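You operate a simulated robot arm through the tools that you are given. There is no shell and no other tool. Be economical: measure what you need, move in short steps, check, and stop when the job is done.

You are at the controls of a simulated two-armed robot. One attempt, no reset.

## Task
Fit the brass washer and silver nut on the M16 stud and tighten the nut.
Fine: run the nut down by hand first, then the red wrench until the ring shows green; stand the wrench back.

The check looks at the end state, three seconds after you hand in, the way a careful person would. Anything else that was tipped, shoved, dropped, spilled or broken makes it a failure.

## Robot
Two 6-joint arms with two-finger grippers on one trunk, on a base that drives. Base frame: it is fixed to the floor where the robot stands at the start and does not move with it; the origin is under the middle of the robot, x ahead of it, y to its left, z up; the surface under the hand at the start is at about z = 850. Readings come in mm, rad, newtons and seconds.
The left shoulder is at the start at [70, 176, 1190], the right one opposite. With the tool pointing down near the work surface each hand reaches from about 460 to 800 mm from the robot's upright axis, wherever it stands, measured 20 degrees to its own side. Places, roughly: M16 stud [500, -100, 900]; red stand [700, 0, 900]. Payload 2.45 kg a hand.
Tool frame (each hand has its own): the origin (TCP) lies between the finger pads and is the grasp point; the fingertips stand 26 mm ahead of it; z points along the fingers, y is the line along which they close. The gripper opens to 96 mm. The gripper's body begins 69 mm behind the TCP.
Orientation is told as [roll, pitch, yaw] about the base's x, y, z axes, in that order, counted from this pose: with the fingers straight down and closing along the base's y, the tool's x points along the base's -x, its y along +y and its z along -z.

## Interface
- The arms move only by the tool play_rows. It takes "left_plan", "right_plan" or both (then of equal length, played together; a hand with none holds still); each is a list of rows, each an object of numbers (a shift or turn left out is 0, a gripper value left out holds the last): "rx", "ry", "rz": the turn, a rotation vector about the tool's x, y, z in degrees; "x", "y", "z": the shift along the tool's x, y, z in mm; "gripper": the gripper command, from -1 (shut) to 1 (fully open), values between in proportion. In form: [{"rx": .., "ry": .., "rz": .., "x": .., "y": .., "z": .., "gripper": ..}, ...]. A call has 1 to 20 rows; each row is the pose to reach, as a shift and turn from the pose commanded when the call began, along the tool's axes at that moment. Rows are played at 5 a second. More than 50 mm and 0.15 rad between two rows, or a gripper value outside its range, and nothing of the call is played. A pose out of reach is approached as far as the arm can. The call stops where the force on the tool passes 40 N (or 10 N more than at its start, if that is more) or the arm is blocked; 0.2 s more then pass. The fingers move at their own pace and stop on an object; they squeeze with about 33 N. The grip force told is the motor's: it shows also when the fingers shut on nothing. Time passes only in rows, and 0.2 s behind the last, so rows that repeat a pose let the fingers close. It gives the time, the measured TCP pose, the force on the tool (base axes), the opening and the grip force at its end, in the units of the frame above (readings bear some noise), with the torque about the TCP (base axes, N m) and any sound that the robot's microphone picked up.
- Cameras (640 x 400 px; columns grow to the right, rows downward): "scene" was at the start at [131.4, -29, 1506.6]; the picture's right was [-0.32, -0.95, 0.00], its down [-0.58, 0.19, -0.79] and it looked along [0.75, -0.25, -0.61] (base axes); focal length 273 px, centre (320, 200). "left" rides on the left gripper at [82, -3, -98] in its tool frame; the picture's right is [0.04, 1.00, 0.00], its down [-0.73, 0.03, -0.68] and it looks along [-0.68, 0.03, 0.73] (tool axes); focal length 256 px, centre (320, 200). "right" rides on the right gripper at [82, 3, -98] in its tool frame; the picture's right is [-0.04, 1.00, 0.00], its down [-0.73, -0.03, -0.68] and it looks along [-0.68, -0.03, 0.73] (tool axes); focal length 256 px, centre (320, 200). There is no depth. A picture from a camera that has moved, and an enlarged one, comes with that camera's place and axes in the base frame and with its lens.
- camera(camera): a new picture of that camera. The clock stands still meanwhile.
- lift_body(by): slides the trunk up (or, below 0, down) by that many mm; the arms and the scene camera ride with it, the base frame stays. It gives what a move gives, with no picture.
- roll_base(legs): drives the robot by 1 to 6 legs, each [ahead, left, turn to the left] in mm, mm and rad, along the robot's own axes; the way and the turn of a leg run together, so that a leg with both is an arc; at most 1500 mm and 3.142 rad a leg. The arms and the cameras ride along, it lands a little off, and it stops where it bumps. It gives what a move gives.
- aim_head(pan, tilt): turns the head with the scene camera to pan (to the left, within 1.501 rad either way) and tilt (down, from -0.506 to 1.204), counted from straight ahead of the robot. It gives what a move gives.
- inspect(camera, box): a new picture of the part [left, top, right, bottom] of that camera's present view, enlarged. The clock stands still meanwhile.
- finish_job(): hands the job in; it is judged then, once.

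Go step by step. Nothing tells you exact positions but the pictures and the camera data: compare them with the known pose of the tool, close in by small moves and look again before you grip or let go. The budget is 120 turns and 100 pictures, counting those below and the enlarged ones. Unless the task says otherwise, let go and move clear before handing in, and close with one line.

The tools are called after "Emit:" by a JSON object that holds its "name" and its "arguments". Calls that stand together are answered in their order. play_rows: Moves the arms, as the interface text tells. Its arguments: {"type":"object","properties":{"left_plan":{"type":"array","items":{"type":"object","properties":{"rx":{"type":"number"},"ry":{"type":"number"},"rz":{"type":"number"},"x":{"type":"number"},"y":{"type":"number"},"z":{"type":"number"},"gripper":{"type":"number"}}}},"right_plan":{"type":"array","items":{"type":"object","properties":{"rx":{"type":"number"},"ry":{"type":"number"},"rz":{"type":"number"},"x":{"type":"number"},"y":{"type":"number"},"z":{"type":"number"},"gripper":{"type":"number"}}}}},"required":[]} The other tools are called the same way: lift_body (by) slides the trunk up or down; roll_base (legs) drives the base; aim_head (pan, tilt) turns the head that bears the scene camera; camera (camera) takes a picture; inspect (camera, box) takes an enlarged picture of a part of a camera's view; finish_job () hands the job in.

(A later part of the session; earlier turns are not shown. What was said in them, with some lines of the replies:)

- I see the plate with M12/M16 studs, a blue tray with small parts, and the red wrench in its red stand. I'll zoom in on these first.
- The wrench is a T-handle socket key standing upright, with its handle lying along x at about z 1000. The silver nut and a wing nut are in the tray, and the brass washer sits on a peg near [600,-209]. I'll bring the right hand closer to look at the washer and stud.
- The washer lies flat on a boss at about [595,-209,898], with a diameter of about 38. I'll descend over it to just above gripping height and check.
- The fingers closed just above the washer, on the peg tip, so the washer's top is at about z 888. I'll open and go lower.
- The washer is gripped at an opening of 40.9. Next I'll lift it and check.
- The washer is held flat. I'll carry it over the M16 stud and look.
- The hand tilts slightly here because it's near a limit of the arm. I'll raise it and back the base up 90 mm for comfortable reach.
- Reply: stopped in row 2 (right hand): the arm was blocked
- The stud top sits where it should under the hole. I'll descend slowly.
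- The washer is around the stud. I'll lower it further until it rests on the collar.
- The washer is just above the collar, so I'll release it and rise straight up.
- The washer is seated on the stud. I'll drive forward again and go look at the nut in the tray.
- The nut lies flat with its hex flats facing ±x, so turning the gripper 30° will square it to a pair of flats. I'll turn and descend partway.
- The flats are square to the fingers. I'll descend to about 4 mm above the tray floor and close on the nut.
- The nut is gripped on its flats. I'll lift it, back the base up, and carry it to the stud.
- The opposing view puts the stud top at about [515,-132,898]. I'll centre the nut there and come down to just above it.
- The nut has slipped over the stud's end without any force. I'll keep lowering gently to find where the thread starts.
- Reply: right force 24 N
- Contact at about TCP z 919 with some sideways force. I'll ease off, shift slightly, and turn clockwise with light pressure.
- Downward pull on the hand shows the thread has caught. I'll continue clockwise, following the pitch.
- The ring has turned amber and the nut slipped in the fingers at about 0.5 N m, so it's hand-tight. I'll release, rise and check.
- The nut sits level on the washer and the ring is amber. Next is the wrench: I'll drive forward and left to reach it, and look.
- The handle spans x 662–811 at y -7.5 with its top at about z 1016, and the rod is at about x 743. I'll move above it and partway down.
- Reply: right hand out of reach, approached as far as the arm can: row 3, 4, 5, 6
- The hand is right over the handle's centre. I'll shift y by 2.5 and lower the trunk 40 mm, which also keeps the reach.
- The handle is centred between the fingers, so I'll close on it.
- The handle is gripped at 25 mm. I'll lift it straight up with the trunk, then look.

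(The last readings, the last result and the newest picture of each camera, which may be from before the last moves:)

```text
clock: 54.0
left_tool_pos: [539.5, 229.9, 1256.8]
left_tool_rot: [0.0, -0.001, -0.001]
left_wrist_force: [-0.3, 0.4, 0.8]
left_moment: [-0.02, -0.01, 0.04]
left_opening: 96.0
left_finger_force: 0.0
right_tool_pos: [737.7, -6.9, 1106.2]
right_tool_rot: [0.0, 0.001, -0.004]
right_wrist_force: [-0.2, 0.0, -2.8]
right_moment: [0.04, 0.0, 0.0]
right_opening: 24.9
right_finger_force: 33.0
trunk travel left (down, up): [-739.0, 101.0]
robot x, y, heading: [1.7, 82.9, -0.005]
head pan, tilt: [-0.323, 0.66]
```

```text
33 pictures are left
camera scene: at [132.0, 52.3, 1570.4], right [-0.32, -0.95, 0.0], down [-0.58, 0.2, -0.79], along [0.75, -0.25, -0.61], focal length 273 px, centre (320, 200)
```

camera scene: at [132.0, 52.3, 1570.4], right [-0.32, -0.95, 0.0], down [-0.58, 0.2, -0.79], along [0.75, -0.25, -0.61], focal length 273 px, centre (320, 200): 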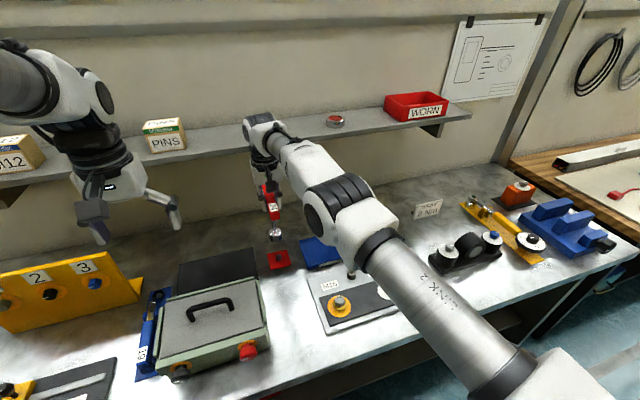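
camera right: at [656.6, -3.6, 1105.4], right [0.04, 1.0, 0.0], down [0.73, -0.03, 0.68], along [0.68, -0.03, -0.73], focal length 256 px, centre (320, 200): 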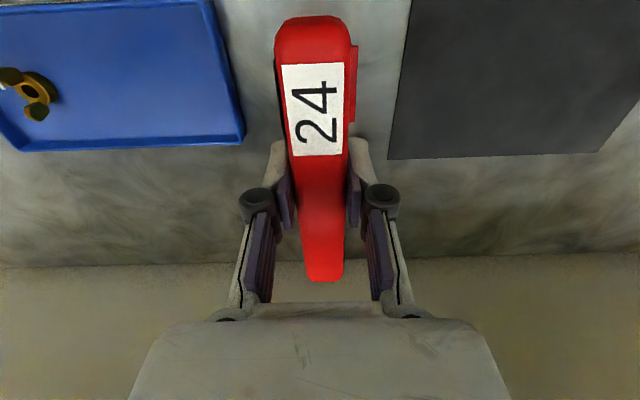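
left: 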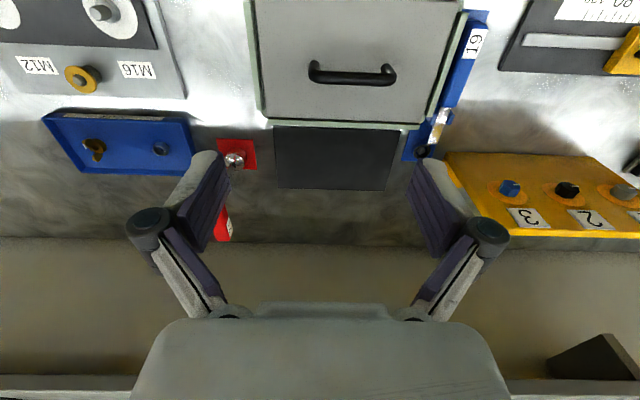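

Emit:
{"name": "roll_base", "arguments": {"legs": [[-90, -80, 0]]}}

Emit:
{"name": "play_rows", "arguments": {"right_plan": [{"x": 11, "y": -4, "rz": -7.5}, {"x": 22, "y": -8, "rz": -15}, {"x": 33, "y": -12, "rz": -22.5}, {"x": 44, "y": -16, "rz": -30}, {"x": 55, "y": -20, "rz": -37.5}, {"x": 66, "y": -24, "rz": -45}, {"x": 77, "y": -28, "rz": -52.5}, {"x": 88, "y": -32, "rz": -60}, {"x": 99, "y": -36, "rz": -67.5}, {"x": 110, "y": -40, "rz": -75}, {"x": 121, "y": -44, "rz": -82.5}, {"x": 131, "y": -46, "rz": -90}, {"x": 131, "y": -46, "rz": -90}]}}

Emit:
{"name": "camera", "arguments": {"camera": "right"}}

Emit:
{"name": "camera", "arguments": {"camera": "scene"}}

```text
clock: 55.2
left_tool_pos: [448.5, 153.5, 1255.5]
left_tool_rot: [-0.001, 0.001, -0.001]
left_wrist_force: [0.2, 0.7, -0.2]
left_moment: [-0.01, 0.02, 0.03]
left_opening: 95.9
left_finger_force: 0.1
right_tool_pos: [648.0, -84.2, 1106.5]
right_tool_rot: [0.0, -0.001, -0.005]
right_wrist_force: [-0.6, 0.4, -2.6]
right_moment: [-0.02, 0.03, -0.02]
right_opening: 25.0
right_finger_force: 33.0
trunk travel left (down, up): [-739.0, 101.0]
robot x, y, heading: [-96.5, 1.6, 0.0]
head pan, tilt: [-0.323, 0.66]
```

```text
clock: 58.0
left_tool_pos: [447.4, 151.9, 1256.5]
left_tool_rot: [0.001, 0.0, -0.002]
left_wrist_force: [0.4, -0.3, 0.8]
left_moment: [0.02, 0.05, -0.01]
left_opening: 96.2
left_finger_force: 0.1
right_tool_pos: [515.4, -130.7, 1105.8]
right_tool_rot: [-0.001, 0.001, 1.569]
right_wrist_force: [0.7, 0.0, -3.4]
right_moment: [0.01, 0.0, 0.0]
right_opening: 24.8
right_finger_force: 33.5
trunk travel left (down, up): [-739.0, 101.0]
robot x, y, heading: [-92.3, 6.3, -0.002]
head pan, tilt: [-0.323, 0.66]
```

```text
32 pictures are left
camera right: at [512.5, -212.9, 1204.8], right [-1.0, 0.04, 0.0], down [0.03, 0.73, 0.68], along [0.03, 0.68, -0.73], focal length 256 px, centre (320, 200)
```

right: 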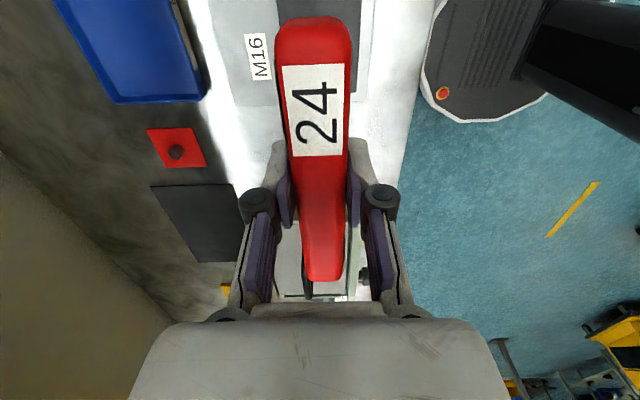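

```text
31 pictures are left
camera scene: at [40.5, -26.6, 1570.5], right [-0.32, -0.95, 0.0], down [-0.58, 0.2, -0.79], along [0.75, -0.25, -0.61], focal length 273 px, centre (320, 200)
```

scene: 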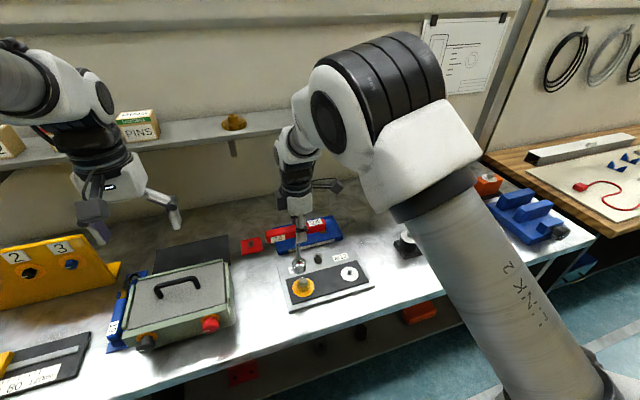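

The wrench hangs over the stud. I'll lower it somewhat and bring the left hand's camera around as a side view.

Emit:
{"name": "play_rows", "arguments": {"left_plan": [{"x": -6, "y": -6, "z": 10, "rz": 7.5}, {"x": -12, "y": -12, "z": 20, "rz": 15}, {"x": -18, "y": -18, "z": 30, "rz": 22.5}, {"x": -24, "y": -24, "z": 40, "rz": 30}, {"x": -30, "y": -30, "z": 50, "rz": 37.5}, {"x": -36, "y": -36, "z": 60, "rz": 45}, {"x": -42, "y": -42, "z": 70, "rz": 52.5}, {"x": -48, "y": -48, "z": 80, "rz": 60}, {"x": -54, "y": -54, "z": 90, "rz": 67.5}, {"x": -60, "y": -58, "z": 100, "rz": 75}, {"x": -66, "y": -60, "z": 110, "rz": 82.5}, {"x": -68, "y": -60, "z": 120, "rz": 90}, {"x": -68, "y": -60, "z": 120, "rz": 90}]}}

Emit:
{"name": "play_rows", "arguments": {"right_plan": [{"z": 10}, {"z": 20}, {"z": 30}, {"z": 30}]}}

Emit:
{"name": "camera", "arguments": {"camera": "left"}}

Emit:
{"name": "inspect", "arguments": {"camera": "scene", "box": [250, 215, 378, 295]}}

```text
clock: 60.8
left_tool_pos: [514.9, 97.1, 1135.5]
left_tool_rot: [-0.004, -0.015, -1.562]
left_wrist_force: [-1.1, -0.5, 0.1]
left_moment: [0.04, -0.01, 0.0]
left_opening: 95.9
left_finger_force: 0.1
right_tool_pos: [514.7, -131.1, 1106.0]
right_tool_rot: [0.001, -0.002, 1.566]
right_wrist_force: [0.0, -0.4, -3.4]
right_moment: [0.0, -0.03, 0.01]
right_opening: 24.8
right_finger_force: 33.0
trunk travel left (down, up): [-739.0, 101.0]
robot x, y, heading: [-89.5, 4.7, 0.001]
head pan, tilt: [-0.323, 0.66]
```

```text
clock: 61.8
left_tool_pos: [515.1, 97.1, 1136.6]
left_tool_rot: [-0.005, -0.013, -1.561]
left_wrist_force: [0.6, 0.7, -0.1]
left_moment: [0.02, -0.02, 0.02]
left_opening: 95.7
left_finger_force: 0.0
right_tool_pos: [516.4, -130.9, 1076.5]
right_tool_rot: [0.0, -0.001, 1.568]
right_wrist_force: [0.3, -0.2, -3.3]
right_moment: [-0.03, 0.01, -0.01]
right_opening: 25.3
right_finger_force: 32.5
trunk travel left (down, up): [-739.0, 101.0]
robot x, y, heading: [-90.0, -0.2, -0.001]
head pan, tilt: [-0.323, 0.66]
```

```text
30 pictures are left
camera left: at [512.7, 179.1, 1235.0], right [1.0, 0.05, 0.0], down [0.04, -0.72, 0.69], along [0.03, -0.69, -0.73], focal length 256 px, centre (320, 200)
```

left: 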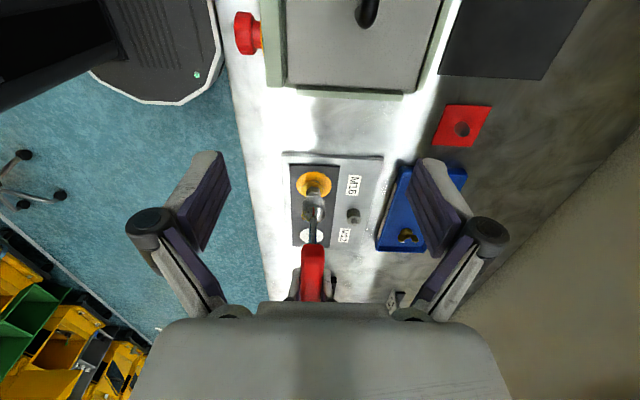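

```text
5.00 times, centred on (314, 255) of scene
camera zoom: at [40.1, -26.6, 1570.5], right [-0.32, -0.95, 0.0], down [-0.58, 0.2, -0.79], along [0.75, -0.25, -0.61], focal length 1365 px, centre (350, -75)
```

zoom: 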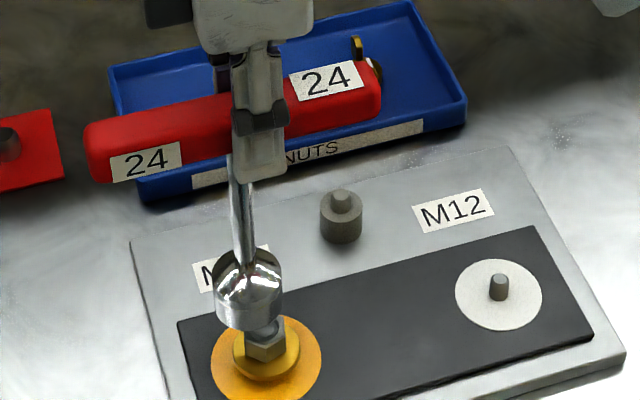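

Emit:
{"name": "inspect", "arguments": {"camera": "left", "box": [265, 160, 361, 220]}}

Emit:
{"name": "inspect", "arguments": {"camera": "scene", "box": [270, 255, 334, 295]}}

```text
6.67 times, centred on (313, 190) of left
camera zoom: at [512.7, 179.1, 1235.0], right [1.0, 0.05, 0.0], down [0.04, -0.72, 0.69], along [0.03, -0.69, -0.73], focal length 1707 px, centre (367, 267)
```

zoom: 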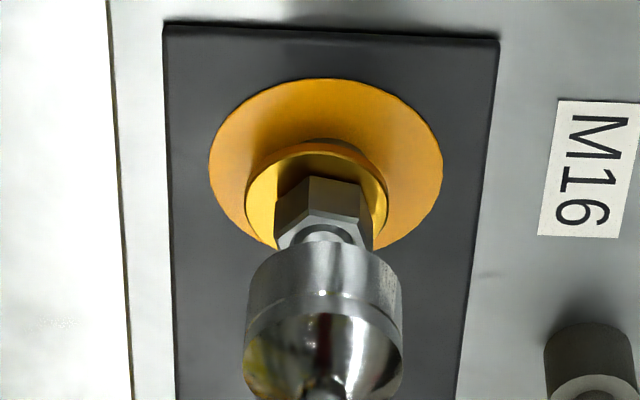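

```text
10.00 times, centred on (302, 275) of scene
camera zoom: at [40.1, -26.6, 1570.5], right [-0.32, -0.95, 0.0], down [-0.58, 0.2, -0.79], along [0.75, -0.25, -0.61], focal length 2730 px, centre (500, -550)
```

zoom: 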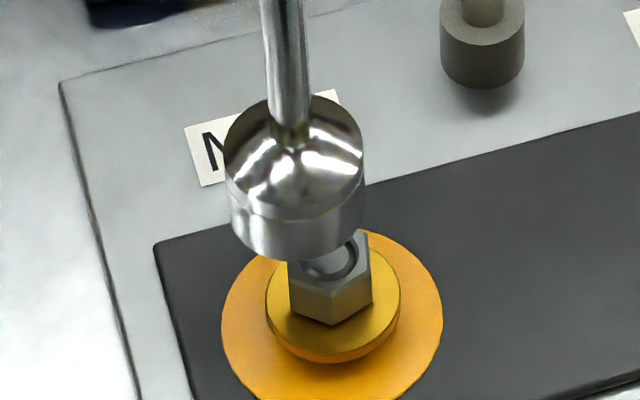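

The socket is about 8 mm too far in +y and 1.4 mm in +x of the nut, because the rod is 7 mm off the grip point. I'll correct and look.

Emit:
{"name": "play_rows", "arguments": {"right_plan": [{"x": 4, "y": 0.7}, {"x": 8.3, "y": 1.4}, {"x": 8.3, "y": 1.4, "z": 8}, {"x": 8.3, "y": 1.4, "z": 8}]}}

Emit:
{"name": "inspect", "arguments": {"camera": "left", "box": [265, 160, 361, 220]}}

Emit:
{"name": "inspect", "arguments": {"camera": "scene", "box": [270, 255, 334, 295]}}

```text
clock: 62.8
left_tool_pos: [515.7, 97.9, 1136.3]
left_tool_rot: [-0.001, -0.014, -1.56]
left_wrist_force: [0.0, -0.6, -0.5]
left_moment: [0.0, -0.02, -0.03]
left_opening: 95.9
left_finger_force: 0.1
right_tool_pos: [513.4, -139.1, 1067.7]
right_tool_rot: [-0.001, -0.002, 1.567]
right_wrist_force: [-0.4, -0.5, -2.3]
right_moment: [0.02, 0.0, -0.03]
right_opening: 25.0
right_finger_force: 32.8
trunk travel left (down, up): [-739.0, 101.0]
robot x, y, heading: [-95.3, 4.0, -0.002]
head pan, tilt: [-0.323, 0.66]
```

```text
6.67 times, centred on (313, 190) of left
camera zoom: at [512.8, 179.3, 1235.7], right [1.0, 0.05, 0.0], down [0.04, -0.72, 0.69], along [0.03, -0.69, -0.72], focal length 1707 px, centre (367, 267)
```

zoom: 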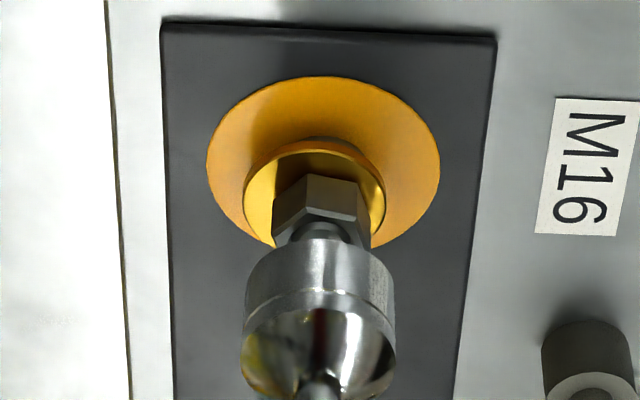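

```text
10.00 times, centred on (302, 275) of scene
camera zoom: at [40.2, -26.6, 1570.5], right [-0.32, -0.95, 0.0], down [-0.58, 0.2, -0.79], along [0.75, -0.25, -0.61], focal length 2730 px, centre (500, -550)
```

zoom: 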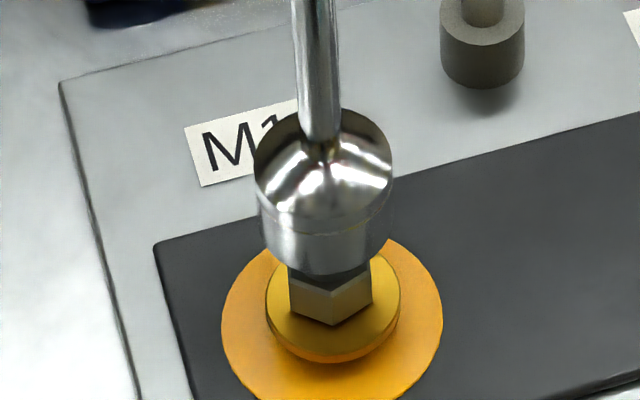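

Emit:
{"name": "play_rows", "arguments": {"right_plan": [{"x": 0.6, "z": 1.5}, {"x": 0.6, "z": 3}, {"x": 0.6, "z": 4.5}, {"x": 0.6, "z": 6}, {"x": 0.6, "z": 6}]}}

Emit:
{"name": "inspect", "arguments": {"camera": "scene", "box": [270, 255, 334, 295]}}

```text
clock: 64.0
left_tool_pos: [516.7, 96.6, 1137.9]
left_tool_rot: [-0.003, -0.014, -1.561]
left_wrist_force: [0.3, -0.4, -0.4]
left_moment: [0.03, 0.02, 0.02]
left_opening: 96.0
left_finger_force: 0.2
right_tool_pos: [514.1, -139.5, 1061.9]
right_tool_rot: [-0.001, -0.001, 1.567]
right_wrist_force: [0.3, -0.9, -2.8]
right_moment: [0.0, 0.0, -0.01]
right_opening: 25.0
right_finger_force: 32.9
trunk travel left (down, up): [-739.0, 101.0]
robot x, y, heading: [-90.6, 3.4, 0.001]
head pan, tilt: [-0.323, 0.66]
```

```text
10.00 times, centred on (302, 275) of scene
camera zoom: at [40.2, -26.6, 1570.5], right [-0.32, -0.95, 0.0], down [-0.58, 0.2, -0.79], along [0.75, -0.25, -0.61], focal length 2730 px, centre (500, -550)
```

zoom: 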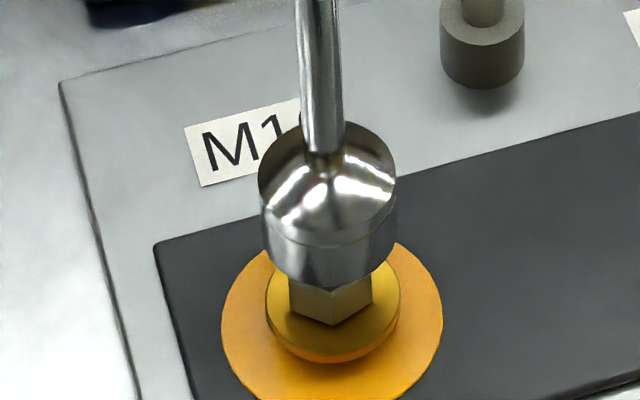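

Emit:
{"name": "play_rows", "arguments": {"right_plan": [{"z": 1}, {"z": 2}, {"z": 3}, {"z": 4}, {"z": 5}, {"z": 5}]}}

```text
clock: 65.4
left_tool_pos: [516.7, 97.0, 1136.9]
left_tool_rot: [-0.001, -0.013, -1.56]
left_wrist_force: [0.5, -0.3, -0.9]
left_moment: [-0.01, 0.0, 0.05]
left_opening: 96.3
left_finger_force: 0.1
right_tool_pos: [513.3, -140.4, 1057.6]
right_tool_rot: [-0.002, -0.002, 1.568]
right_wrist_force: [0.6, -0.7, -3.6]
right_moment: [-0.03, -0.01, 0.02]
right_opening: 25.0
right_finger_force: 33.0
trunk travel left (down, up): [-739.0, 101.0]
robot x, y, heading: [-92.9, 2.0, -0.002]
head pan, tilt: [-0.323, 0.66]
```

Emit:
{"name": "play_rows", "arguments": {"right_plan": [{"z": 1}, {"z": 2}, {"z": 3}, {"z": 4}, {"z": 4}]}}

Emit:
{"name": "inspect", "arguments": {"camera": "scene", "box": [270, 255, 334, 295]}}

Emit:
{"name": "inspect", "arguments": {"camera": "left", "box": [265, 160, 361, 220]}}

```text
clock: 66.6
left_tool_pos: [515.5, 97.2, 1138.1]
left_tool_rot: [-0.002, -0.013, -1.559]
left_wrist_force: [0.3, -0.8, -1.3]
left_moment: [-0.01, -0.01, 0.03]
left_opening: 96.2
left_finger_force: 0.0
right_tool_pos: [512.8, -139.3, 1054.5]
right_tool_rot: [0.001, -0.002, 1.567]
right_wrist_force: [-0.1, 1.1, -2.5]
right_moment: [0.0, -0.02, 0.01]
right_opening: 25.1
right_finger_force: 32.9
trunk travel left (down, up): [-739.0, 101.0]
robot x, y, heading: [-89.7, 3.7, -0.004]
head pan, tilt: [-0.323, 0.66]
```

```text
10.00 times, centred on (302, 275) of scene
camera zoom: at [40.2, -26.6, 1570.5], right [-0.32, -0.95, 0.0], down [-0.58, 0.2, -0.79], along [0.75, -0.25, -0.61], focal length 2730 px, centre (500, -550)
```

zoom: 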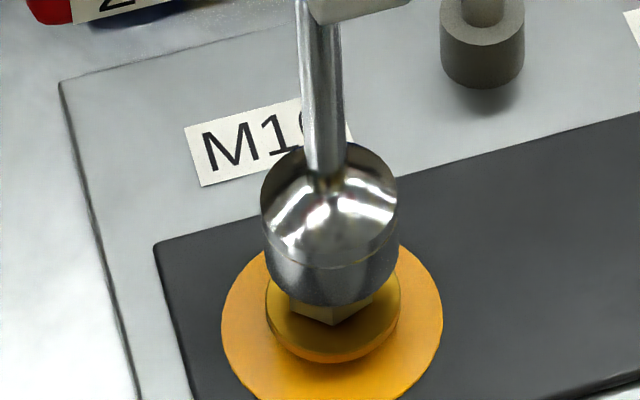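

```text
6.67 times, centred on (313, 190) of left
camera zoom: at [512.9, 179.4, 1236.2], right [1.0, 0.05, 0.0], down [0.04, -0.72, 0.69], along [0.03, -0.69, -0.72], focal length 1707 px, centre (367, 267)
```

zoom: 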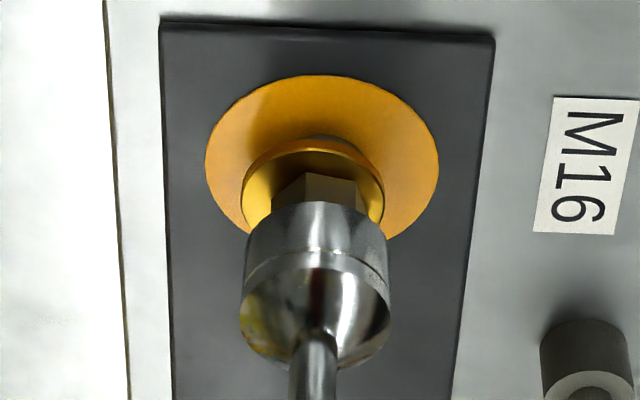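

Emit:
{"name": "play_rows", "arguments": {"right_plan": [{"x": -0.4, "y": -0.9}, {"x": -0.4, "y": -0.9, "z": 1}, {"x": -0.4, "y": -0.9, "z": 2}, {"x": -0.4, "y": -0.9, "z": 3}, {"x": -0.4, "y": -0.9, "z": 3}]}}

```text
clock: 67.8
left_tool_pos: [516.1, 97.2, 1138.4]
left_tool_rot: [-0.001, -0.015, -1.561]
left_wrist_force: [0.6, -0.4, 0.8]
left_moment: [0.0, -0.01, -0.01]
left_opening: 96.1
left_finger_force: 0.1
right_tool_pos: [514.0, -139.6, 1050.4]
right_tool_rot: [0.001, -0.002, 1.568]
right_wrist_force: [-0.3, 0.7, -2.4]
right_moment: [-0.06, 0.0, -0.02]
right_opening: 24.9
right_finger_force: 33.7
trunk travel left (down, up): [-739.0, 101.0]
robot x, y, heading: [-94.4, 2.5, -0.002]
head pan, tilt: [-0.323, 0.66]
```

Emit:
{"name": "play_rows", "arguments": {"right_plan": [{"z": 1}, {"z": 2}, {"z": 3}, {"z": 3}]}}

Emit:
{"name": "inspect", "arguments": {"camera": "scene", "box": [270, 255, 334, 295]}}

```text
clock: 68.8
left_tool_pos: [515.3, 96.8, 1137.1]
left_tool_rot: [-0.002, -0.013, -1.56]
left_wrist_force: [0.3, -0.6, -0.9]
left_moment: [-0.01, 0.0, -0.02]
left_opening: 96.3
left_finger_force: 0.0
right_tool_pos: [513.4, -140.3, 1046.9]
right_tool_rot: [-0.001, -0.002, 1.566]
right_wrist_force: [1.2, 0.1, -2.3]
right_moment: [-0.04, 0.02, 0.0]
right_opening: 25.0
right_finger_force: 33.3
trunk travel left (down, up): [-739.0, 101.0]
robot x, y, heading: [-89.7, 5.6, -0.0]
head pan, tilt: [-0.323, 0.66]
```

```text
10.00 times, centred on (302, 275) of scene
camera zoom: at [40.2, -26.6, 1570.5], right [-0.32, -0.95, 0.0], down [-0.58, 0.2, -0.79], along [0.75, -0.25, -0.61], focal length 2730 px, centre (500, -550)
```

zoom: 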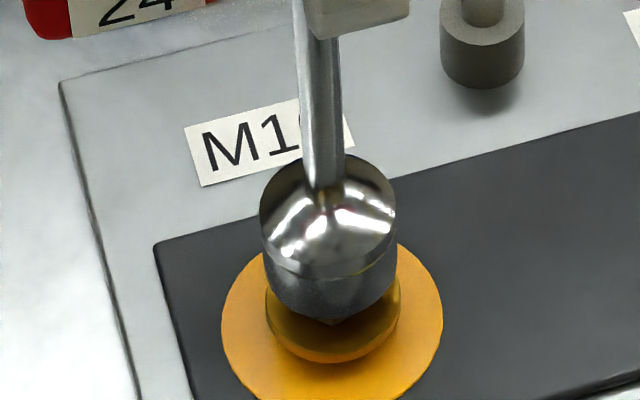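

Emit:
{"name": "play_rows", "arguments": {"right_plan": [{"z": 1}, {"z": 2}, {"z": 3}, {"z": 4}, {"z": 4}]}}

```text
clock: 70.0
left_tool_pos: [515.4, 97.1, 1137.5]
left_tool_rot: [-0.001, -0.014, -1.561]
left_wrist_force: [-0.9, 0.3, 0.0]
left_moment: [-0.02, 0.02, 0.01]
left_opening: 96.0
left_finger_force: 0.2
right_tool_pos: [514.6, -139.3, 1043.3]
right_tool_rot: [-0.002, -0.001, 1.567]
right_wrist_force: [-0.1, -0.1, -2.5]
right_moment: [-0.02, 0.04, -0.01]
right_opening: 25.0
right_finger_force: 33.4
trunk travel left (down, up): [-739.0, 101.0]
robot x, y, heading: [-93.4, 0.2, 0.0]
head pan, tilt: [-0.323, 0.66]
```

Emit:
{"name": "play_rows", "arguments": {"right_plan": [{"z": 1}, {"z": 2}, {"z": 3}, {"z": 4}, {"z": 4}]}}

Emit:
{"name": "inspect", "arguments": {"camera": "scene", "box": [270, 255, 334, 295]}}

Emit:
{"name": "inspect", "arguments": {"camera": "left", "box": [265, 160, 361, 220]}}

```text
clock: 71.2
left_tool_pos: [512.9, 97.0, 1140.1]
left_tool_rot: [0.002, -0.013, -1.559]
left_wrist_force: [0.2, 0.1, -0.3]
left_moment: [0.05, -0.01, -0.03]
left_opening: 96.0
left_finger_force: 0.1
right_tool_pos: [513.8, -138.6, 1043.2]
right_tool_rot: [-0.007, 0.0, 1.568]
right_wrist_force: [6.3, -0.6, 32.2]
right_moment: [-0.01, -0.12, 0.0]
right_opening: 25.0
right_finger_force: 33.1
trunk travel left (down, up): [-739.0, 101.0]
robot x, y, heading: [-88.5, 1.9, 0.001]
head pan, tilt: [-0.323, 0.66]
```

```text
10.00 times, centred on (302, 275) of scene
camera zoom: at [36.3, -25.5, 1571.2], right [-0.32, -0.95, 0.0], down [-0.58, 0.19, -0.79], along [0.75, -0.25, -0.61], focal length 2730 px, centre (500, -550)
```

zoom: 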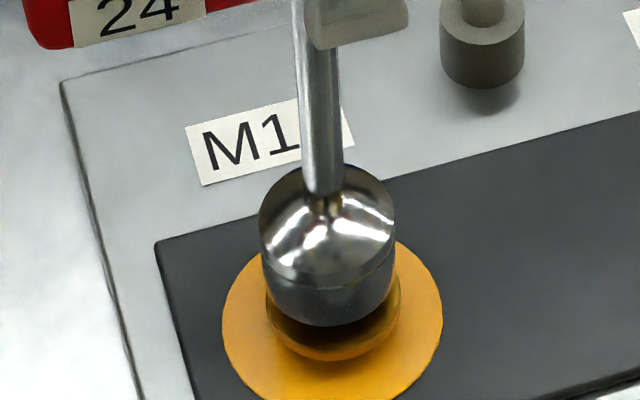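

```text
6.67 times, centred on (313, 190) of left
camera zoom: at [509.9, 180.2, 1238.1], right [1.0, 0.05, 0.0], down [0.04, -0.72, 0.69], along [0.04, -0.69, -0.72], focal length 1707 px, centre (367, 267)
```

zoom: 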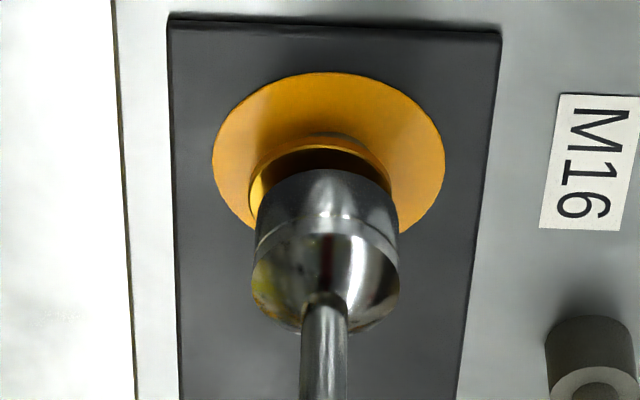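

Contact: the socket is down at 32 N. I'll relax the push to a light one and turn clockwise about the stud axis, watching the torque.

Emit:
{"name": "play_rows", "arguments": {"right_plan": [{"z": -3}, {"x": -0.1, "y": 0.42, "z": -3, "rz": 3.75}, {"x": -0.19, "y": 0.84, "z": -3, "rz": 7.5}, {"x": -0.33, "y": 1.25, "z": -3, "rz": 11.25}, {"x": -0.48, "y": 1.65, "z": -3, "rz": 15}]}}

Emit:
{"name": "inspect", "arguments": {"camera": "scene", "box": [250, 235, 346, 295]}}

```text
clock: 72.4
left_tool_pos: [515.0, 97.0, 1137.1]
left_tool_rot: [-0.001, -0.015, -1.561]
left_wrist_force: [0.1, -0.5, -0.5]
left_moment: [-0.01, 0.01, -0.03]
left_opening: 96.0
left_finger_force: 0.0
right_tool_pos: [512.4, -138.3, 1041.7]
right_tool_rot: [0.002, 0.0, 1.304]
right_wrist_force: [5.8, 0.1, 7.0]
right_moment: [-0.04, -0.11, 1.07]
right_opening: 25.2
right_finger_force: 32.8
trunk travel left (down, up): [-739.0, 101.0]
robot x, y, heading: [-92.5, 0.5, -0.003]
head pan, tilt: [-0.323, 0.66]
```

```text
6.67 times, centred on (298, 265) of scene
camera zoom: at [40.0, -26.2, 1570.4], right [-0.32, -0.95, 0.0], down [-0.58, 0.19, -0.79], along [0.75, -0.25, -0.61], focal length 1820 px, centre (467, -233)
```

zoom: 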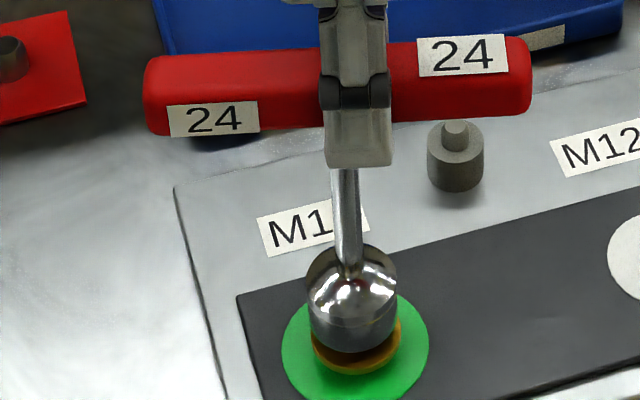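

The ring is green. I'll unload the wrench a hair and lift it straight off.

Emit:
{"name": "play_rows", "arguments": {"right_plan": [{"rz": -1.5}, {"rz": -1.5, "z": -3}, {"rz": -1.5, "z": -8}, {"rz": -1.5, "z": -16}, {"rz": -1.5, "z": -30}, {"rz": -1.5, "z": -50}, {"rz": -1.5, "z": -65}]}}

Emit:
{"name": "inspect", "arguments": {"camera": "scene", "box": [240, 215, 368, 295]}}

Emit:
{"name": "inspect", "arguments": {"camera": "left", "box": [265, 160, 361, 220]}}

```text
clock: 74.0
left_tool_pos: [516.6, 97.1, 1138.2]
left_tool_rot: [-0.002, -0.014, -1.561]
left_wrist_force: [0.2, 0.2, -0.3]
left_moment: [-0.01, 0.02, 0.01]
left_opening: 96.0
left_finger_force: 0.0
right_tool_pos: [513.7, -137.8, 1108.3]
right_tool_rot: [0.0, 0.0, 1.331]
right_wrist_force: [0.0, -0.9, -3.4]
right_moment: [-0.02, 0.01, 0.01]
right_opening: 24.8
right_finger_force: 33.2
trunk travel left (down, up): [-739.0, 101.0]
robot x, y, heading: [-91.4, 2.7, -0.001]
head pan, tilt: [-0.323, 0.66]
```

```text
5.00 times, centred on (304, 255) of scene
camera zoom: at [40.1, -26.7, 1570.5], right [-0.32, -0.95, 0.0], down [-0.58, 0.2, -0.79], along [0.75, -0.25, -0.61], focal length 1365 px, centre (400, -75)
```

zoom: 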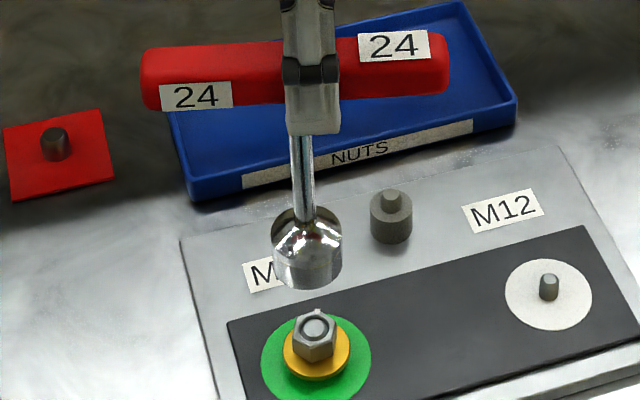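

```text
6.67 times, centred on (313, 190) of left
camera zoom: at [512.8, 179.3, 1236.2], right [1.0, 0.05, 0.0], down [0.04, -0.72, 0.69], along [0.03, -0.69, -0.72], focal length 1707 px, centre (367, 267)
```

zoom: 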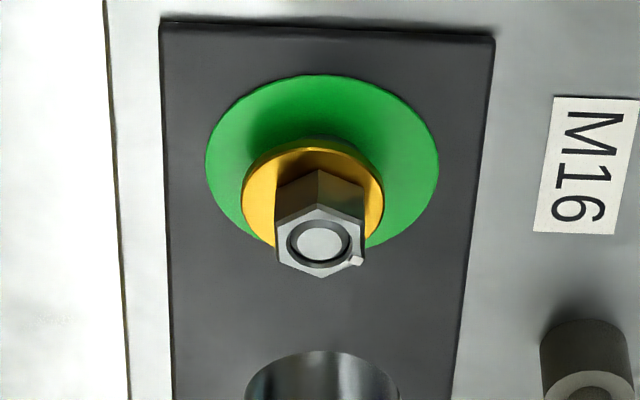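

The ring stays green with the nut and washer seated. I'll take the wrench back: drive to the stand and turn the handle back along x.

Emit:
{"name": "roll_base", "arguments": {"legs": [[91, 80, 0]]}}

Emit:
{"name": "play_rows", "arguments": {"right_plan": [{"rz": 7.5}, {"rz": 15}, {"rz": 22.5}, {"rz": 30}, {"rz": 37.5}, {"rz": 45}, {"rz": 52.5}, {"rz": 60}, {"rz": 67.5}, {"rz": 75}, {"rz": 76.4}, {"rz": 76.4}]}}

```text
clock: 75.3
left_tool_pos: [605.1, 176.5, 1137.7]
left_tool_rot: [-0.003, -0.013, -1.559]
left_wrist_force: [-0.5, -0.1, -0.3]
left_moment: [-0.01, 0.0, 0.01]
left_opening: 95.9
left_finger_force: 0.0
right_tool_pos: [603.5, -58.1, 1108.3]
right_tool_rot: [0.001, -0.003, 1.329]
right_wrist_force: [-1.0, -0.5, -2.8]
right_moment: [0.0, -0.02, 0.01]
right_opening: 24.7
right_finger_force: 32.7
trunk travel left (down, up): [-739.0, 101.0]
robot x, y, heading: [-1.8, 89.3, -0.002]
head pan, tilt: [-0.323, 0.66]
```

```text
clock: 77.9
left_tool_pos: [606.9, 178.5, 1138.1]
left_tool_rot: [-0.002, -0.017, -1.556]
left_wrist_force: [0.4, -0.4, -0.2]
left_moment: [0.01, 0.0, 0.03]
left_opening: 96.2
left_finger_force: 0.1
right_tool_pos: [605.1, -56.7, 1108.0]
right_tool_rot: [0.002, 0.002, -0.005]
right_wrist_force: [-0.6, -0.3, -3.3]
right_moment: [0.03, 0.05, -0.01]
right_opening: 25.3
right_finger_force: 33.0
trunk travel left (down, up): [-739.0, 101.0]
robot x, y, heading: [-3.4, 83.4, -0.0]
head pan, tilt: [-0.323, 0.66]
```

Emit:
{"name": "play_rows", "arguments": {"right_plan": [{"x": -33, "y": 12.5}, {"x": -66, "y": 25}, {"x": -99, "y": 37.5}, {"x": -133, "y": 50}, {"x": -133, "y": 50}]}}

Emit:
{"name": "camera", "arguments": {"camera": "left"}}

Emit:
{"name": "inspect", "arguments": {"camera": "scene", "box": [216, 190, 344, 270]}}

```text
clock: 79.1
left_tool_pos: [606.6, 178.2, 1138.0]
left_tool_rot: [-0.003, -0.016, -1.558]
left_wrist_force: [-0.6, -1.0, 0.5]
left_moment: [-0.03, -0.04, -0.01]
left_opening: 95.7
left_finger_force: 0.0
right_tool_pos: [735.3, -8.2, 1108.0]
right_tool_rot: [0.0, 0.0, -0.003]
right_wrist_force: [-0.3, -0.1, -3.4]
right_moment: [0.01, 0.01, 0.01]
right_opening: 24.8
right_finger_force: 32.8
trunk travel left (down, up): [-739.0, 101.0]
robot x, y, heading: [-1.0, 82.2, 0.003]
head pan, tilt: [-0.323, 0.66]
```

```text
15 pictures are left
camera left: at [602.8, 260.9, 1236.6], right [1.0, 0.05, 0.0], down [0.04, -0.72, 0.69], along [0.04, -0.69, -0.72], focal length 256 px, centre (320, 200)
```

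left: 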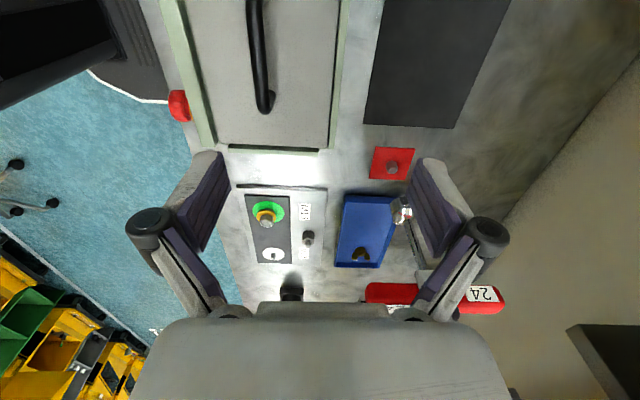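

```text
5.00 times, centred on (280, 230) of scene
camera zoom: at [129.6, 53.9, 1570.6], right [-0.32, -0.95, 0.0], down [-0.58, 0.2, -0.79], along [0.75, -0.25, -0.61], focal length 1365 px, centre (520, 50)
```

zoom: 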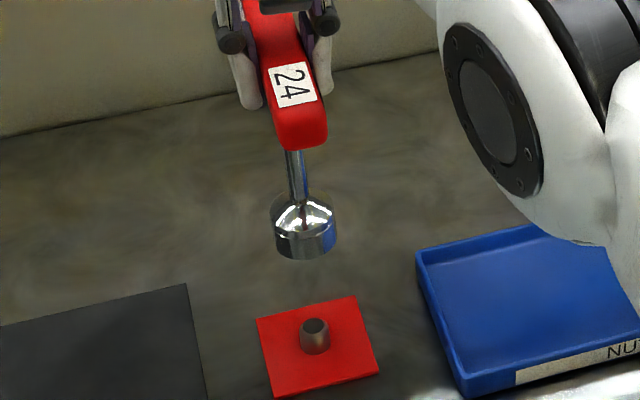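

Emit:
{"name": "play_rows", "arguments": {"right_plan": [{"x": -2, "y": 0.7}, {"x": -2, "y": 0.7}]}}

Emit:
{"name": "lift_body", "arguments": {"by": -70}}

Emit:
{"name": "inspect", "arguments": {"camera": "scene", "box": [216, 180, 312, 240]}}

Emit:
{"name": "inspect", "arguments": {"camera": "left", "box": [340, 100, 468, 180]}}

```text
clock: 79.7
left_tool_pos: [607.2, 178.7, 1138.1]
left_tool_rot: [-0.001, -0.016, -1.557]
left_wrist_force: [-0.6, 0.2, -0.1]
left_moment: [0.01, -0.01, 0.02]
left_opening: 95.8
left_finger_force: 0.0
right_tool_pos: [737.5, -8.6, 1106.9]
right_tool_rot: [0.0, -0.001, -0.004]
right_wrist_force: [-0.5, 0.1, -3.7]
right_moment: [-0.04, 0.01, 0.0]
right_opening: 25.0
right_finger_force: 33.1
trunk travel left (down, up): [-739.0, 101.0]
robot x, y, heading: [-2.3, 83.6, -0.003]
head pan, tilt: [-0.323, 0.66]
```

```text
clock: 80.8
left_tool_pos: [607.1, 178.3, 1067.8]
left_tool_rot: [-0.002, -0.016, -1.557]
left_wrist_force: [-0.2, 0.2, -0.1]
left_moment: [0.01, 0.0, -0.02]
left_opening: 96.1
left_finger_force: 0.0
right_tool_pos: [737.8, -7.7, 1037.6]
right_tool_rot: [0.002, -0.001, -0.004]
right_wrist_force: [-0.6, -0.3, -2.5]
right_moment: [0.0, -0.01, 0.0]
right_opening: 24.9
right_finger_force: 33.1
trunk travel left (down, up): [-669.0, 171.0]
robot x, y, heading: [-2.0, 83.5, -0.002]
head pan, tilt: [-0.323, 0.66]
```

```text
6.67 times, centred on (264, 210) of scene
camera zoom: at [130.5, 54.1, 1500.6], right [-0.32, -0.95, 0.0], down [-0.58, 0.2, -0.79], along [0.75, -0.25, -0.61], focal length 1820 px, centre (693, 133)
```

zoom: 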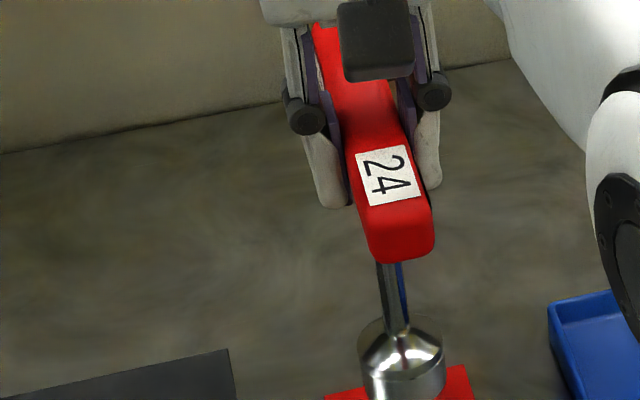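

```text
5.00 times, centred on (404, 140) of left
camera zoom: at [603.4, 261.2, 1166.5], right [1.0, 0.05, 0.0], down [0.04, -0.72, 0.69], along [0.04, -0.69, -0.72], focal length 1280 px, centre (-100, 500)
```

zoom: 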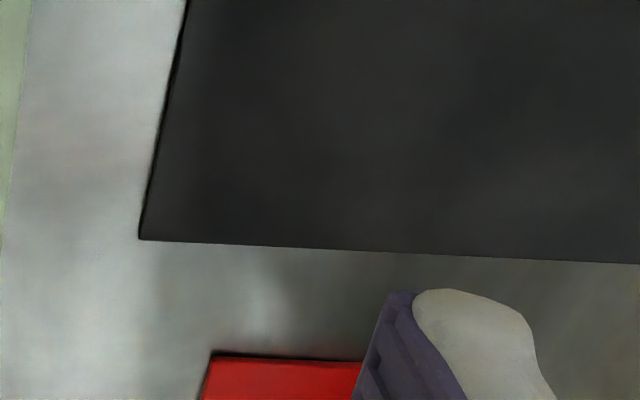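

Emit:
{"name": "play_rows", "arguments": {"left_plan": [{"z": -30}, {"y": 20, "z": -60}, {"y": 45, "z": -80}, {"y": 70, "z": -90}, {"y": 90, "z": -90}, {"y": 90, "z": -90}]}}

Emit:
{"name": "inspect", "arguments": {"camera": "left", "box": [300, 130, 428, 210]}}

Emit:
{"name": "inspect", "arguments": {"camera": "scene", "box": [240, 215, 304, 255]}}

```text
clock: 82.2
left_tool_pos: [696.9, 178.8, 1159.1]
left_tool_rot: [-0.001, -0.016, -1.561]
left_wrist_force: [-0.2, -0.8, -0.3]
left_moment: [0.0, 0.01, 0.03]
left_opening: 96.1
left_finger_force: 0.1
right_tool_pos: [738.5, -7.2, 1037.9]
right_tool_rot: [0.001, 0.001, -0.003]
right_wrist_force: [-1.1, 0.4, -3.0]
right_moment: [-0.01, 0.03, 0.0]
right_opening: 25.1
right_finger_force: 33.7
trunk travel left (down, up): [-669.0, 171.0]
robot x, y, heading: [-1.7, 85.3, -0.002]
head pan, tilt: [-0.323, 0.66]
```

```text
5.00 times, centred on (364, 170) of left
camera zoom: at [693.8, 261.7, 1256.6], right [1.0, 0.05, 0.0], down [0.04, -0.72, 0.69], along [0.03, -0.69, -0.72], focal length 1280 px, centre (100, 350)
```

zoom: 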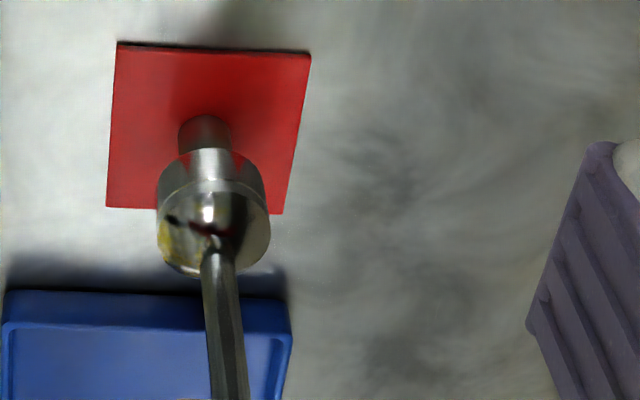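

```text
10.00 times, centred on (272, 235) of scene
camera zoom: at [130.0, 54.1, 1500.6], right [-0.32, -0.95, 0.0], down [-0.58, 0.2, -0.79], along [0.75, -0.25, -0.61], focal length 2730 px, centre (800, -150)
```

zoom: 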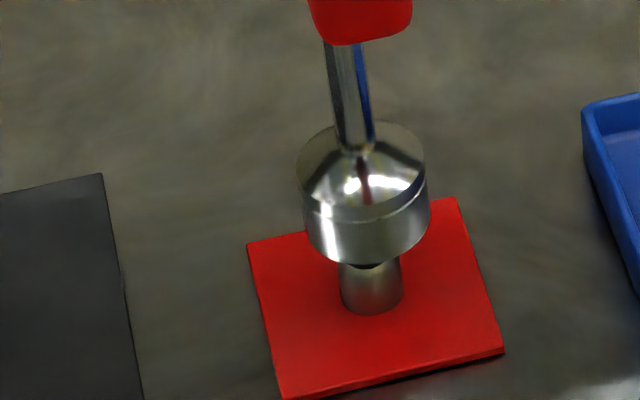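

Emit:
{"name": "play_rows", "arguments": {"right_plan": [{"x": 1, "y": 1.2}, {"x": 1, "y": 1.2}]}}

Emit:
{"name": "lift_body", "arguments": {"by": -15}}

Emit:
{"name": "inspect", "arguments": {"camera": "left", "box": [300, 120, 428, 200]}}

Emit:
{"name": "inspect", "arguments": {"camera": "scene", "box": [240, 205, 304, 245]}}

```text
clock: 82.8
left_tool_pos: [696.0, 178.9, 1158.1]
left_tool_rot: [-0.004, -0.014, -1.561]
left_wrist_force: [0.5, -0.2, -1.1]
left_moment: [0.02, 0.02, 0.02]
left_opening: 95.9
left_finger_force: 0.0
right_tool_pos: [736.7, -5.9, 1038.6]
right_tool_rot: [0.002, -0.001, -0.002]
right_wrist_force: [-0.5, -0.8, -3.1]
right_moment: [0.0, 0.01, 0.01]
right_opening: 24.8
right_finger_force: 32.6
trunk travel left (down, up): [-669.0, 171.0]
robot x, y, heading: [-1.9, 83.9, -0.001]
head pan, tilt: [-0.323, 0.66]
```

```text
clock: 83.4
left_tool_pos: [697.3, 179.7, 1142.8]
left_tool_rot: [-0.001, -0.014, -1.561]
left_wrist_force: [0.7, -0.4, 0.2]
left_moment: [0.02, -0.01, 0.02]
left_opening: 96.1
left_finger_force: 0.0
right_tool_pos: [737.0, -6.6, 1023.2]
right_tool_rot: [0.001, -0.001, -0.004]
right_wrist_force: [0.2, -0.1, -2.7]
right_moment: [-0.01, 0.05, 0.03]
right_opening: 24.8
right_finger_force: 33.4
trunk travel left (down, up): [-654.0, 186.0]
robot x, y, heading: [0.3, 79.8, 0.001]
head pan, tilt: [-0.323, 0.66]
```

```text
5.00 times, centred on (364, 160) of left
camera zoom: at [694.4, 261.9, 1241.1], right [1.0, 0.05, 0.0], down [0.04, -0.72, 0.69], along [0.03, -0.69, -0.72], focal length 1280 px, centre (100, 400)
```

zoom: 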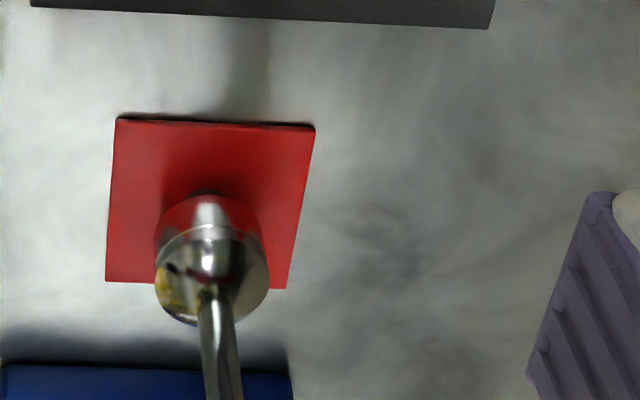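

```text
10.00 times, centred on (272, 225) of scene
camera zoom: at [130.8, 54.1, 1485.5], right [-0.32, -0.95, 0.0], down [-0.58, 0.2, -0.79], along [0.75, -0.25, -0.61], focal length 2730 px, centre (800, -50)
```

zoom: 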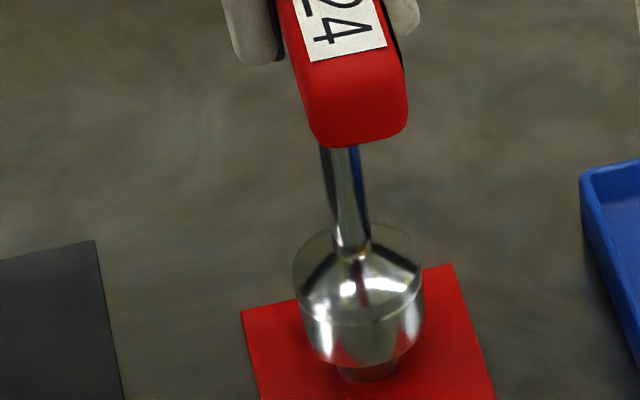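

Emit:
{"name": "play_rows", "arguments": {"right_plan": [{"z": 2}, {"z": 4}, {"z": 6}, {"z": 8}, {"z": 10}, {"z": 11}]}}

```text
clock: 84.8
left_tool_pos: [697.7, 179.1, 1141.8]
left_tool_rot: [-0.002, -0.013, -1.558]
left_wrist_force: [1.1, 0.6, -0.3]
left_moment: [-0.01, 0.0, -0.02]
left_opening: 95.9
left_finger_force: 0.1
right_tool_pos: [737.0, -7.5, 1011.8]
right_tool_rot: [0.003, 0.0, -0.005]
right_wrist_force: [-0.6, -0.4, -2.9]
right_moment: [0.0, 0.04, 0.0]
right_opening: 24.8
right_finger_force: 33.3
trunk travel left (down, up): [-654.0, 186.0]
robot x, y, heading: [-3.7, 83.6, -0.001]
head pan, tilt: [-0.323, 0.66]
```

Emit:
{"name": "play_rows", "arguments": {"right_plan": [{"z": 1}, {"z": 2}, {"z": 3}, {"z": 4}, {"z": 5}]}}

Emit:
{"name": "inspect", "arguments": {"camera": "left", "box": [300, 120, 428, 200]}}

```text
clock: 86.0
left_tool_pos: [697.4, 179.0, 1143.0]
left_tool_rot: [-0.003, -0.013, -1.561]
left_wrist_force: [0.5, -0.4, 0.5]
left_moment: [0.0, 0.01, 0.0]
left_opening: 96.1
left_finger_force: 0.1
right_tool_pos: [737.7, -7.8, 1006.1]
right_tool_rot: [0.002, 0.001, -0.005]
right_wrist_force: [0.1, 0.2, -1.6]
right_moment: [0.0, 0.0, 0.02]
right_opening: 24.9
right_finger_force: 32.9
trunk travel left (down, up): [-654.0, 186.0]
robot x, y, heading: [-2.2, 83.9, -0.002]
head pan, tilt: [-0.323, 0.66]
```

```text
5.00 times, centred on (364, 160) of left
camera zoom: at [694.1, 261.9, 1241.3], right [1.0, 0.05, 0.0], down [0.04, -0.72, 0.69], along [0.03, -0.69, -0.72], focal length 1280 px, centre (100, 400)
```

zoom: 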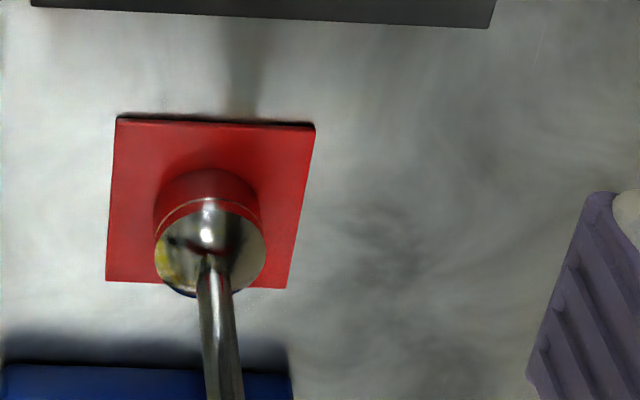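

Emit:
{"name": "play_rows", "arguments": {"right_plan": [{"z": 0.5}, {"z": 1}, {"z": 1.5}]}}

```text
clock: 86.8
left_tool_pos: [696.9, 179.1, 1143.2]
left_tool_rot: [-0.002, -0.014, -1.561]
left_wrist_force: [0.3, 0.2, -0.3]
left_moment: [-0.03, -0.02, -0.02]
left_opening: 96.0
left_finger_force: 0.0
right_tool_pos: [735.3, -6.4, 1007.7]
right_tool_rot: [0.002, -0.002, -0.004]
right_wrist_force: [1.5, 0.1, 3.8]
right_moment: [0.03, -0.25, -0.01]
right_opening: 24.8
right_finger_force: 32.7
trunk travel left (down, up): [-654.0, 186.0]
robot x, y, heading: [-4.8, 83.7, -0.002]
head pan, tilt: [-0.323, 0.66]
```

The wrench is seated in the stand at its original height. I'll open the fingers gently and look.

Emit:
{"name": "play_rows", "arguments": {"right_plan": [{"z": -0.7}, {"z": -0.7, "gripper": -0.4}, {"z": -0.7, "gripper": -0.2}, {"z": -0.7, "gripper": 0.2}, {"z": -0.7, "gripper": 0.4}, {"z": -0.7}]}}

Emit:
{"name": "camera", "arguments": {"camera": "right"}}

```text
clock: 88.2
left_tool_pos: [696.5, 180.3, 1142.6]
left_tool_rot: [-0.002, -0.012, -1.559]
left_wrist_force: [0.8, 0.5, 0.3]
left_moment: [0.0, -0.01, -0.02]
left_opening: 96.2
left_finger_force: 0.0
right_tool_pos: [737.3, -5.9, 1006.5]
right_tool_rot: [0.002, 0.0, -0.004]
right_wrist_force: [-0.5, 0.4, -0.3]
right_moment: [-0.02, 0.01, -0.01]
right_opening: 67.5
right_finger_force: 0.1
trunk travel left (down, up): [-654.0, 186.0]
robot x, y, heading: [-6.4, 80.1, -0.004]
head pan, tilt: [-0.323, 0.66]
```

```text
6 pictures are left
camera right: at [655.2, -3.9, 1105.3], right [0.04, 1.0, 0.0], down [0.73, -0.03, 0.68], along [0.68, -0.03, -0.73], focal length 256 px, centre (320, 200)
```

right: 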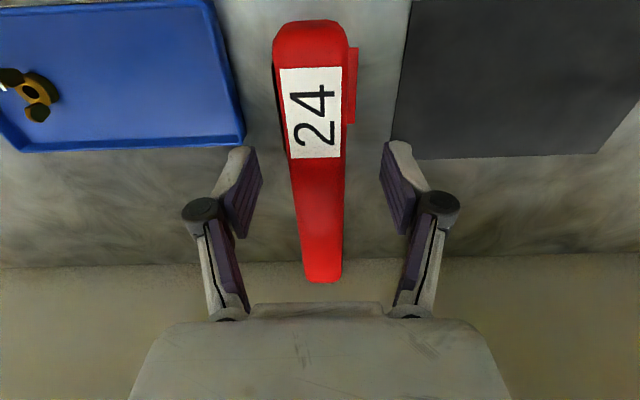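

The wrench stands free, just as it did before. I'll rise straight up with the trunk and back away.

Emit:
{"name": "lift_body", "arguments": {"by": 100}}

Emit:
{"name": "roll_base", "arguments": {"legs": [[-90, -40, 0]]}}

Emit:
{"name": "camera", "arguments": {"camera": "scene"}}

Emit:
{"name": "inspect", "arguments": {"camera": "scene", "box": [230, 195, 390, 295]}}

```text
clock: 89.5
left_tool_pos: [696.2, 179.5, 1242.8]
left_tool_rot: [-0.001, -0.014, -1.561]
left_wrist_force: [1.4, 0.3, 0.3]
left_moment: [-0.01, -0.03, 0.01]
left_opening: 96.2
left_finger_force: 0.1
right_tool_pos: [736.4, -5.7, 1106.5]
right_tool_rot: [0.001, -0.001, -0.004]
right_wrist_force: [0.1, 0.2, 0.4]
right_moment: [-0.02, -0.02, -0.01]
right_opening: 67.1
right_finger_force: 0.0
trunk travel left (down, up): [-754.0, 86.0]
robot x, y, heading: [-3.4, 88.4, -0.002]
head pan, tilt: [-0.323, 0.66]
```

```text
clock: 90.7
left_tool_pos: [610.1, 139.5, 1242.1]
left_tool_rot: [-0.004, -0.013, -1.56]
left_wrist_force: [0.2, 0.5, 0.4]
left_moment: [-0.02, 0.02, -0.05]
left_opening: 96.0
left_finger_force: 0.0
right_tool_pos: [648.7, -47.4, 1105.8]
right_tool_rot: [0.0, -0.001, -0.003]
right_wrist_force: [0.4, -0.5, -0.5]
right_moment: [-0.01, 0.01, -0.01]
right_opening: 67.0
right_finger_force: 0.0
trunk travel left (down, up): [-754.0, 86.0]
robot x, y, heading: [-91.5, 43.2, 0.001]
head pan, tilt: [-0.323, 0.66]
```

```text
5 pictures are left
camera scene: at [43.5, 14.9, 1585.3], right [-0.32, -0.95, 0.0], down [-0.58, 0.2, -0.79], along [0.75, -0.25, -0.61], focal length 273 px, centre (320, 200)
```

scene: 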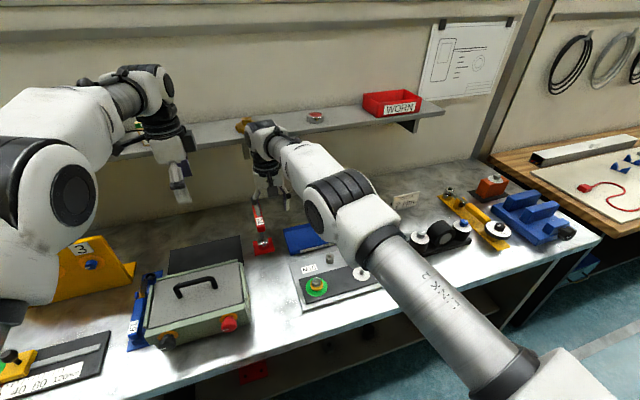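

```text
4.00 times, centred on (310, 245) of scene
camera zoom: at [43.5, 14.9, 1585.3], right [-0.32, -0.95, 0.0], down [-0.58, 0.2, -0.79], along [0.75, -0.25, -0.61], focal length 1092 px, centre (360, 20)
```

zoom: 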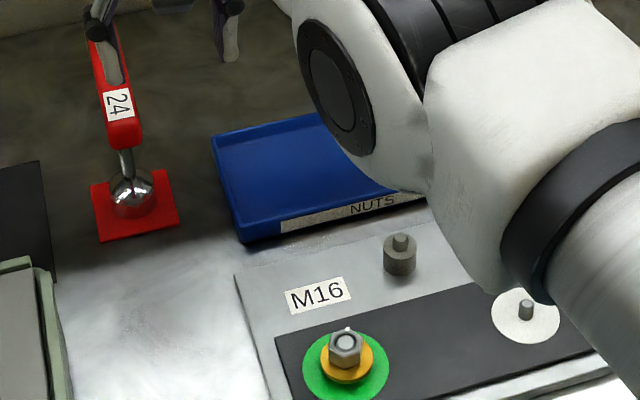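

The ring is green, the nut and washer are seated, the wrench is back in its stand, and both hands are clear. I'm handing in.

Emit:
{"name": "finish_job", "arguments": {}}

```text
The job is handed in.
```

The brass washer and silver nut are on the M16 stud, tightened until the ring showed green, and the red wrench is standing back in its stand.
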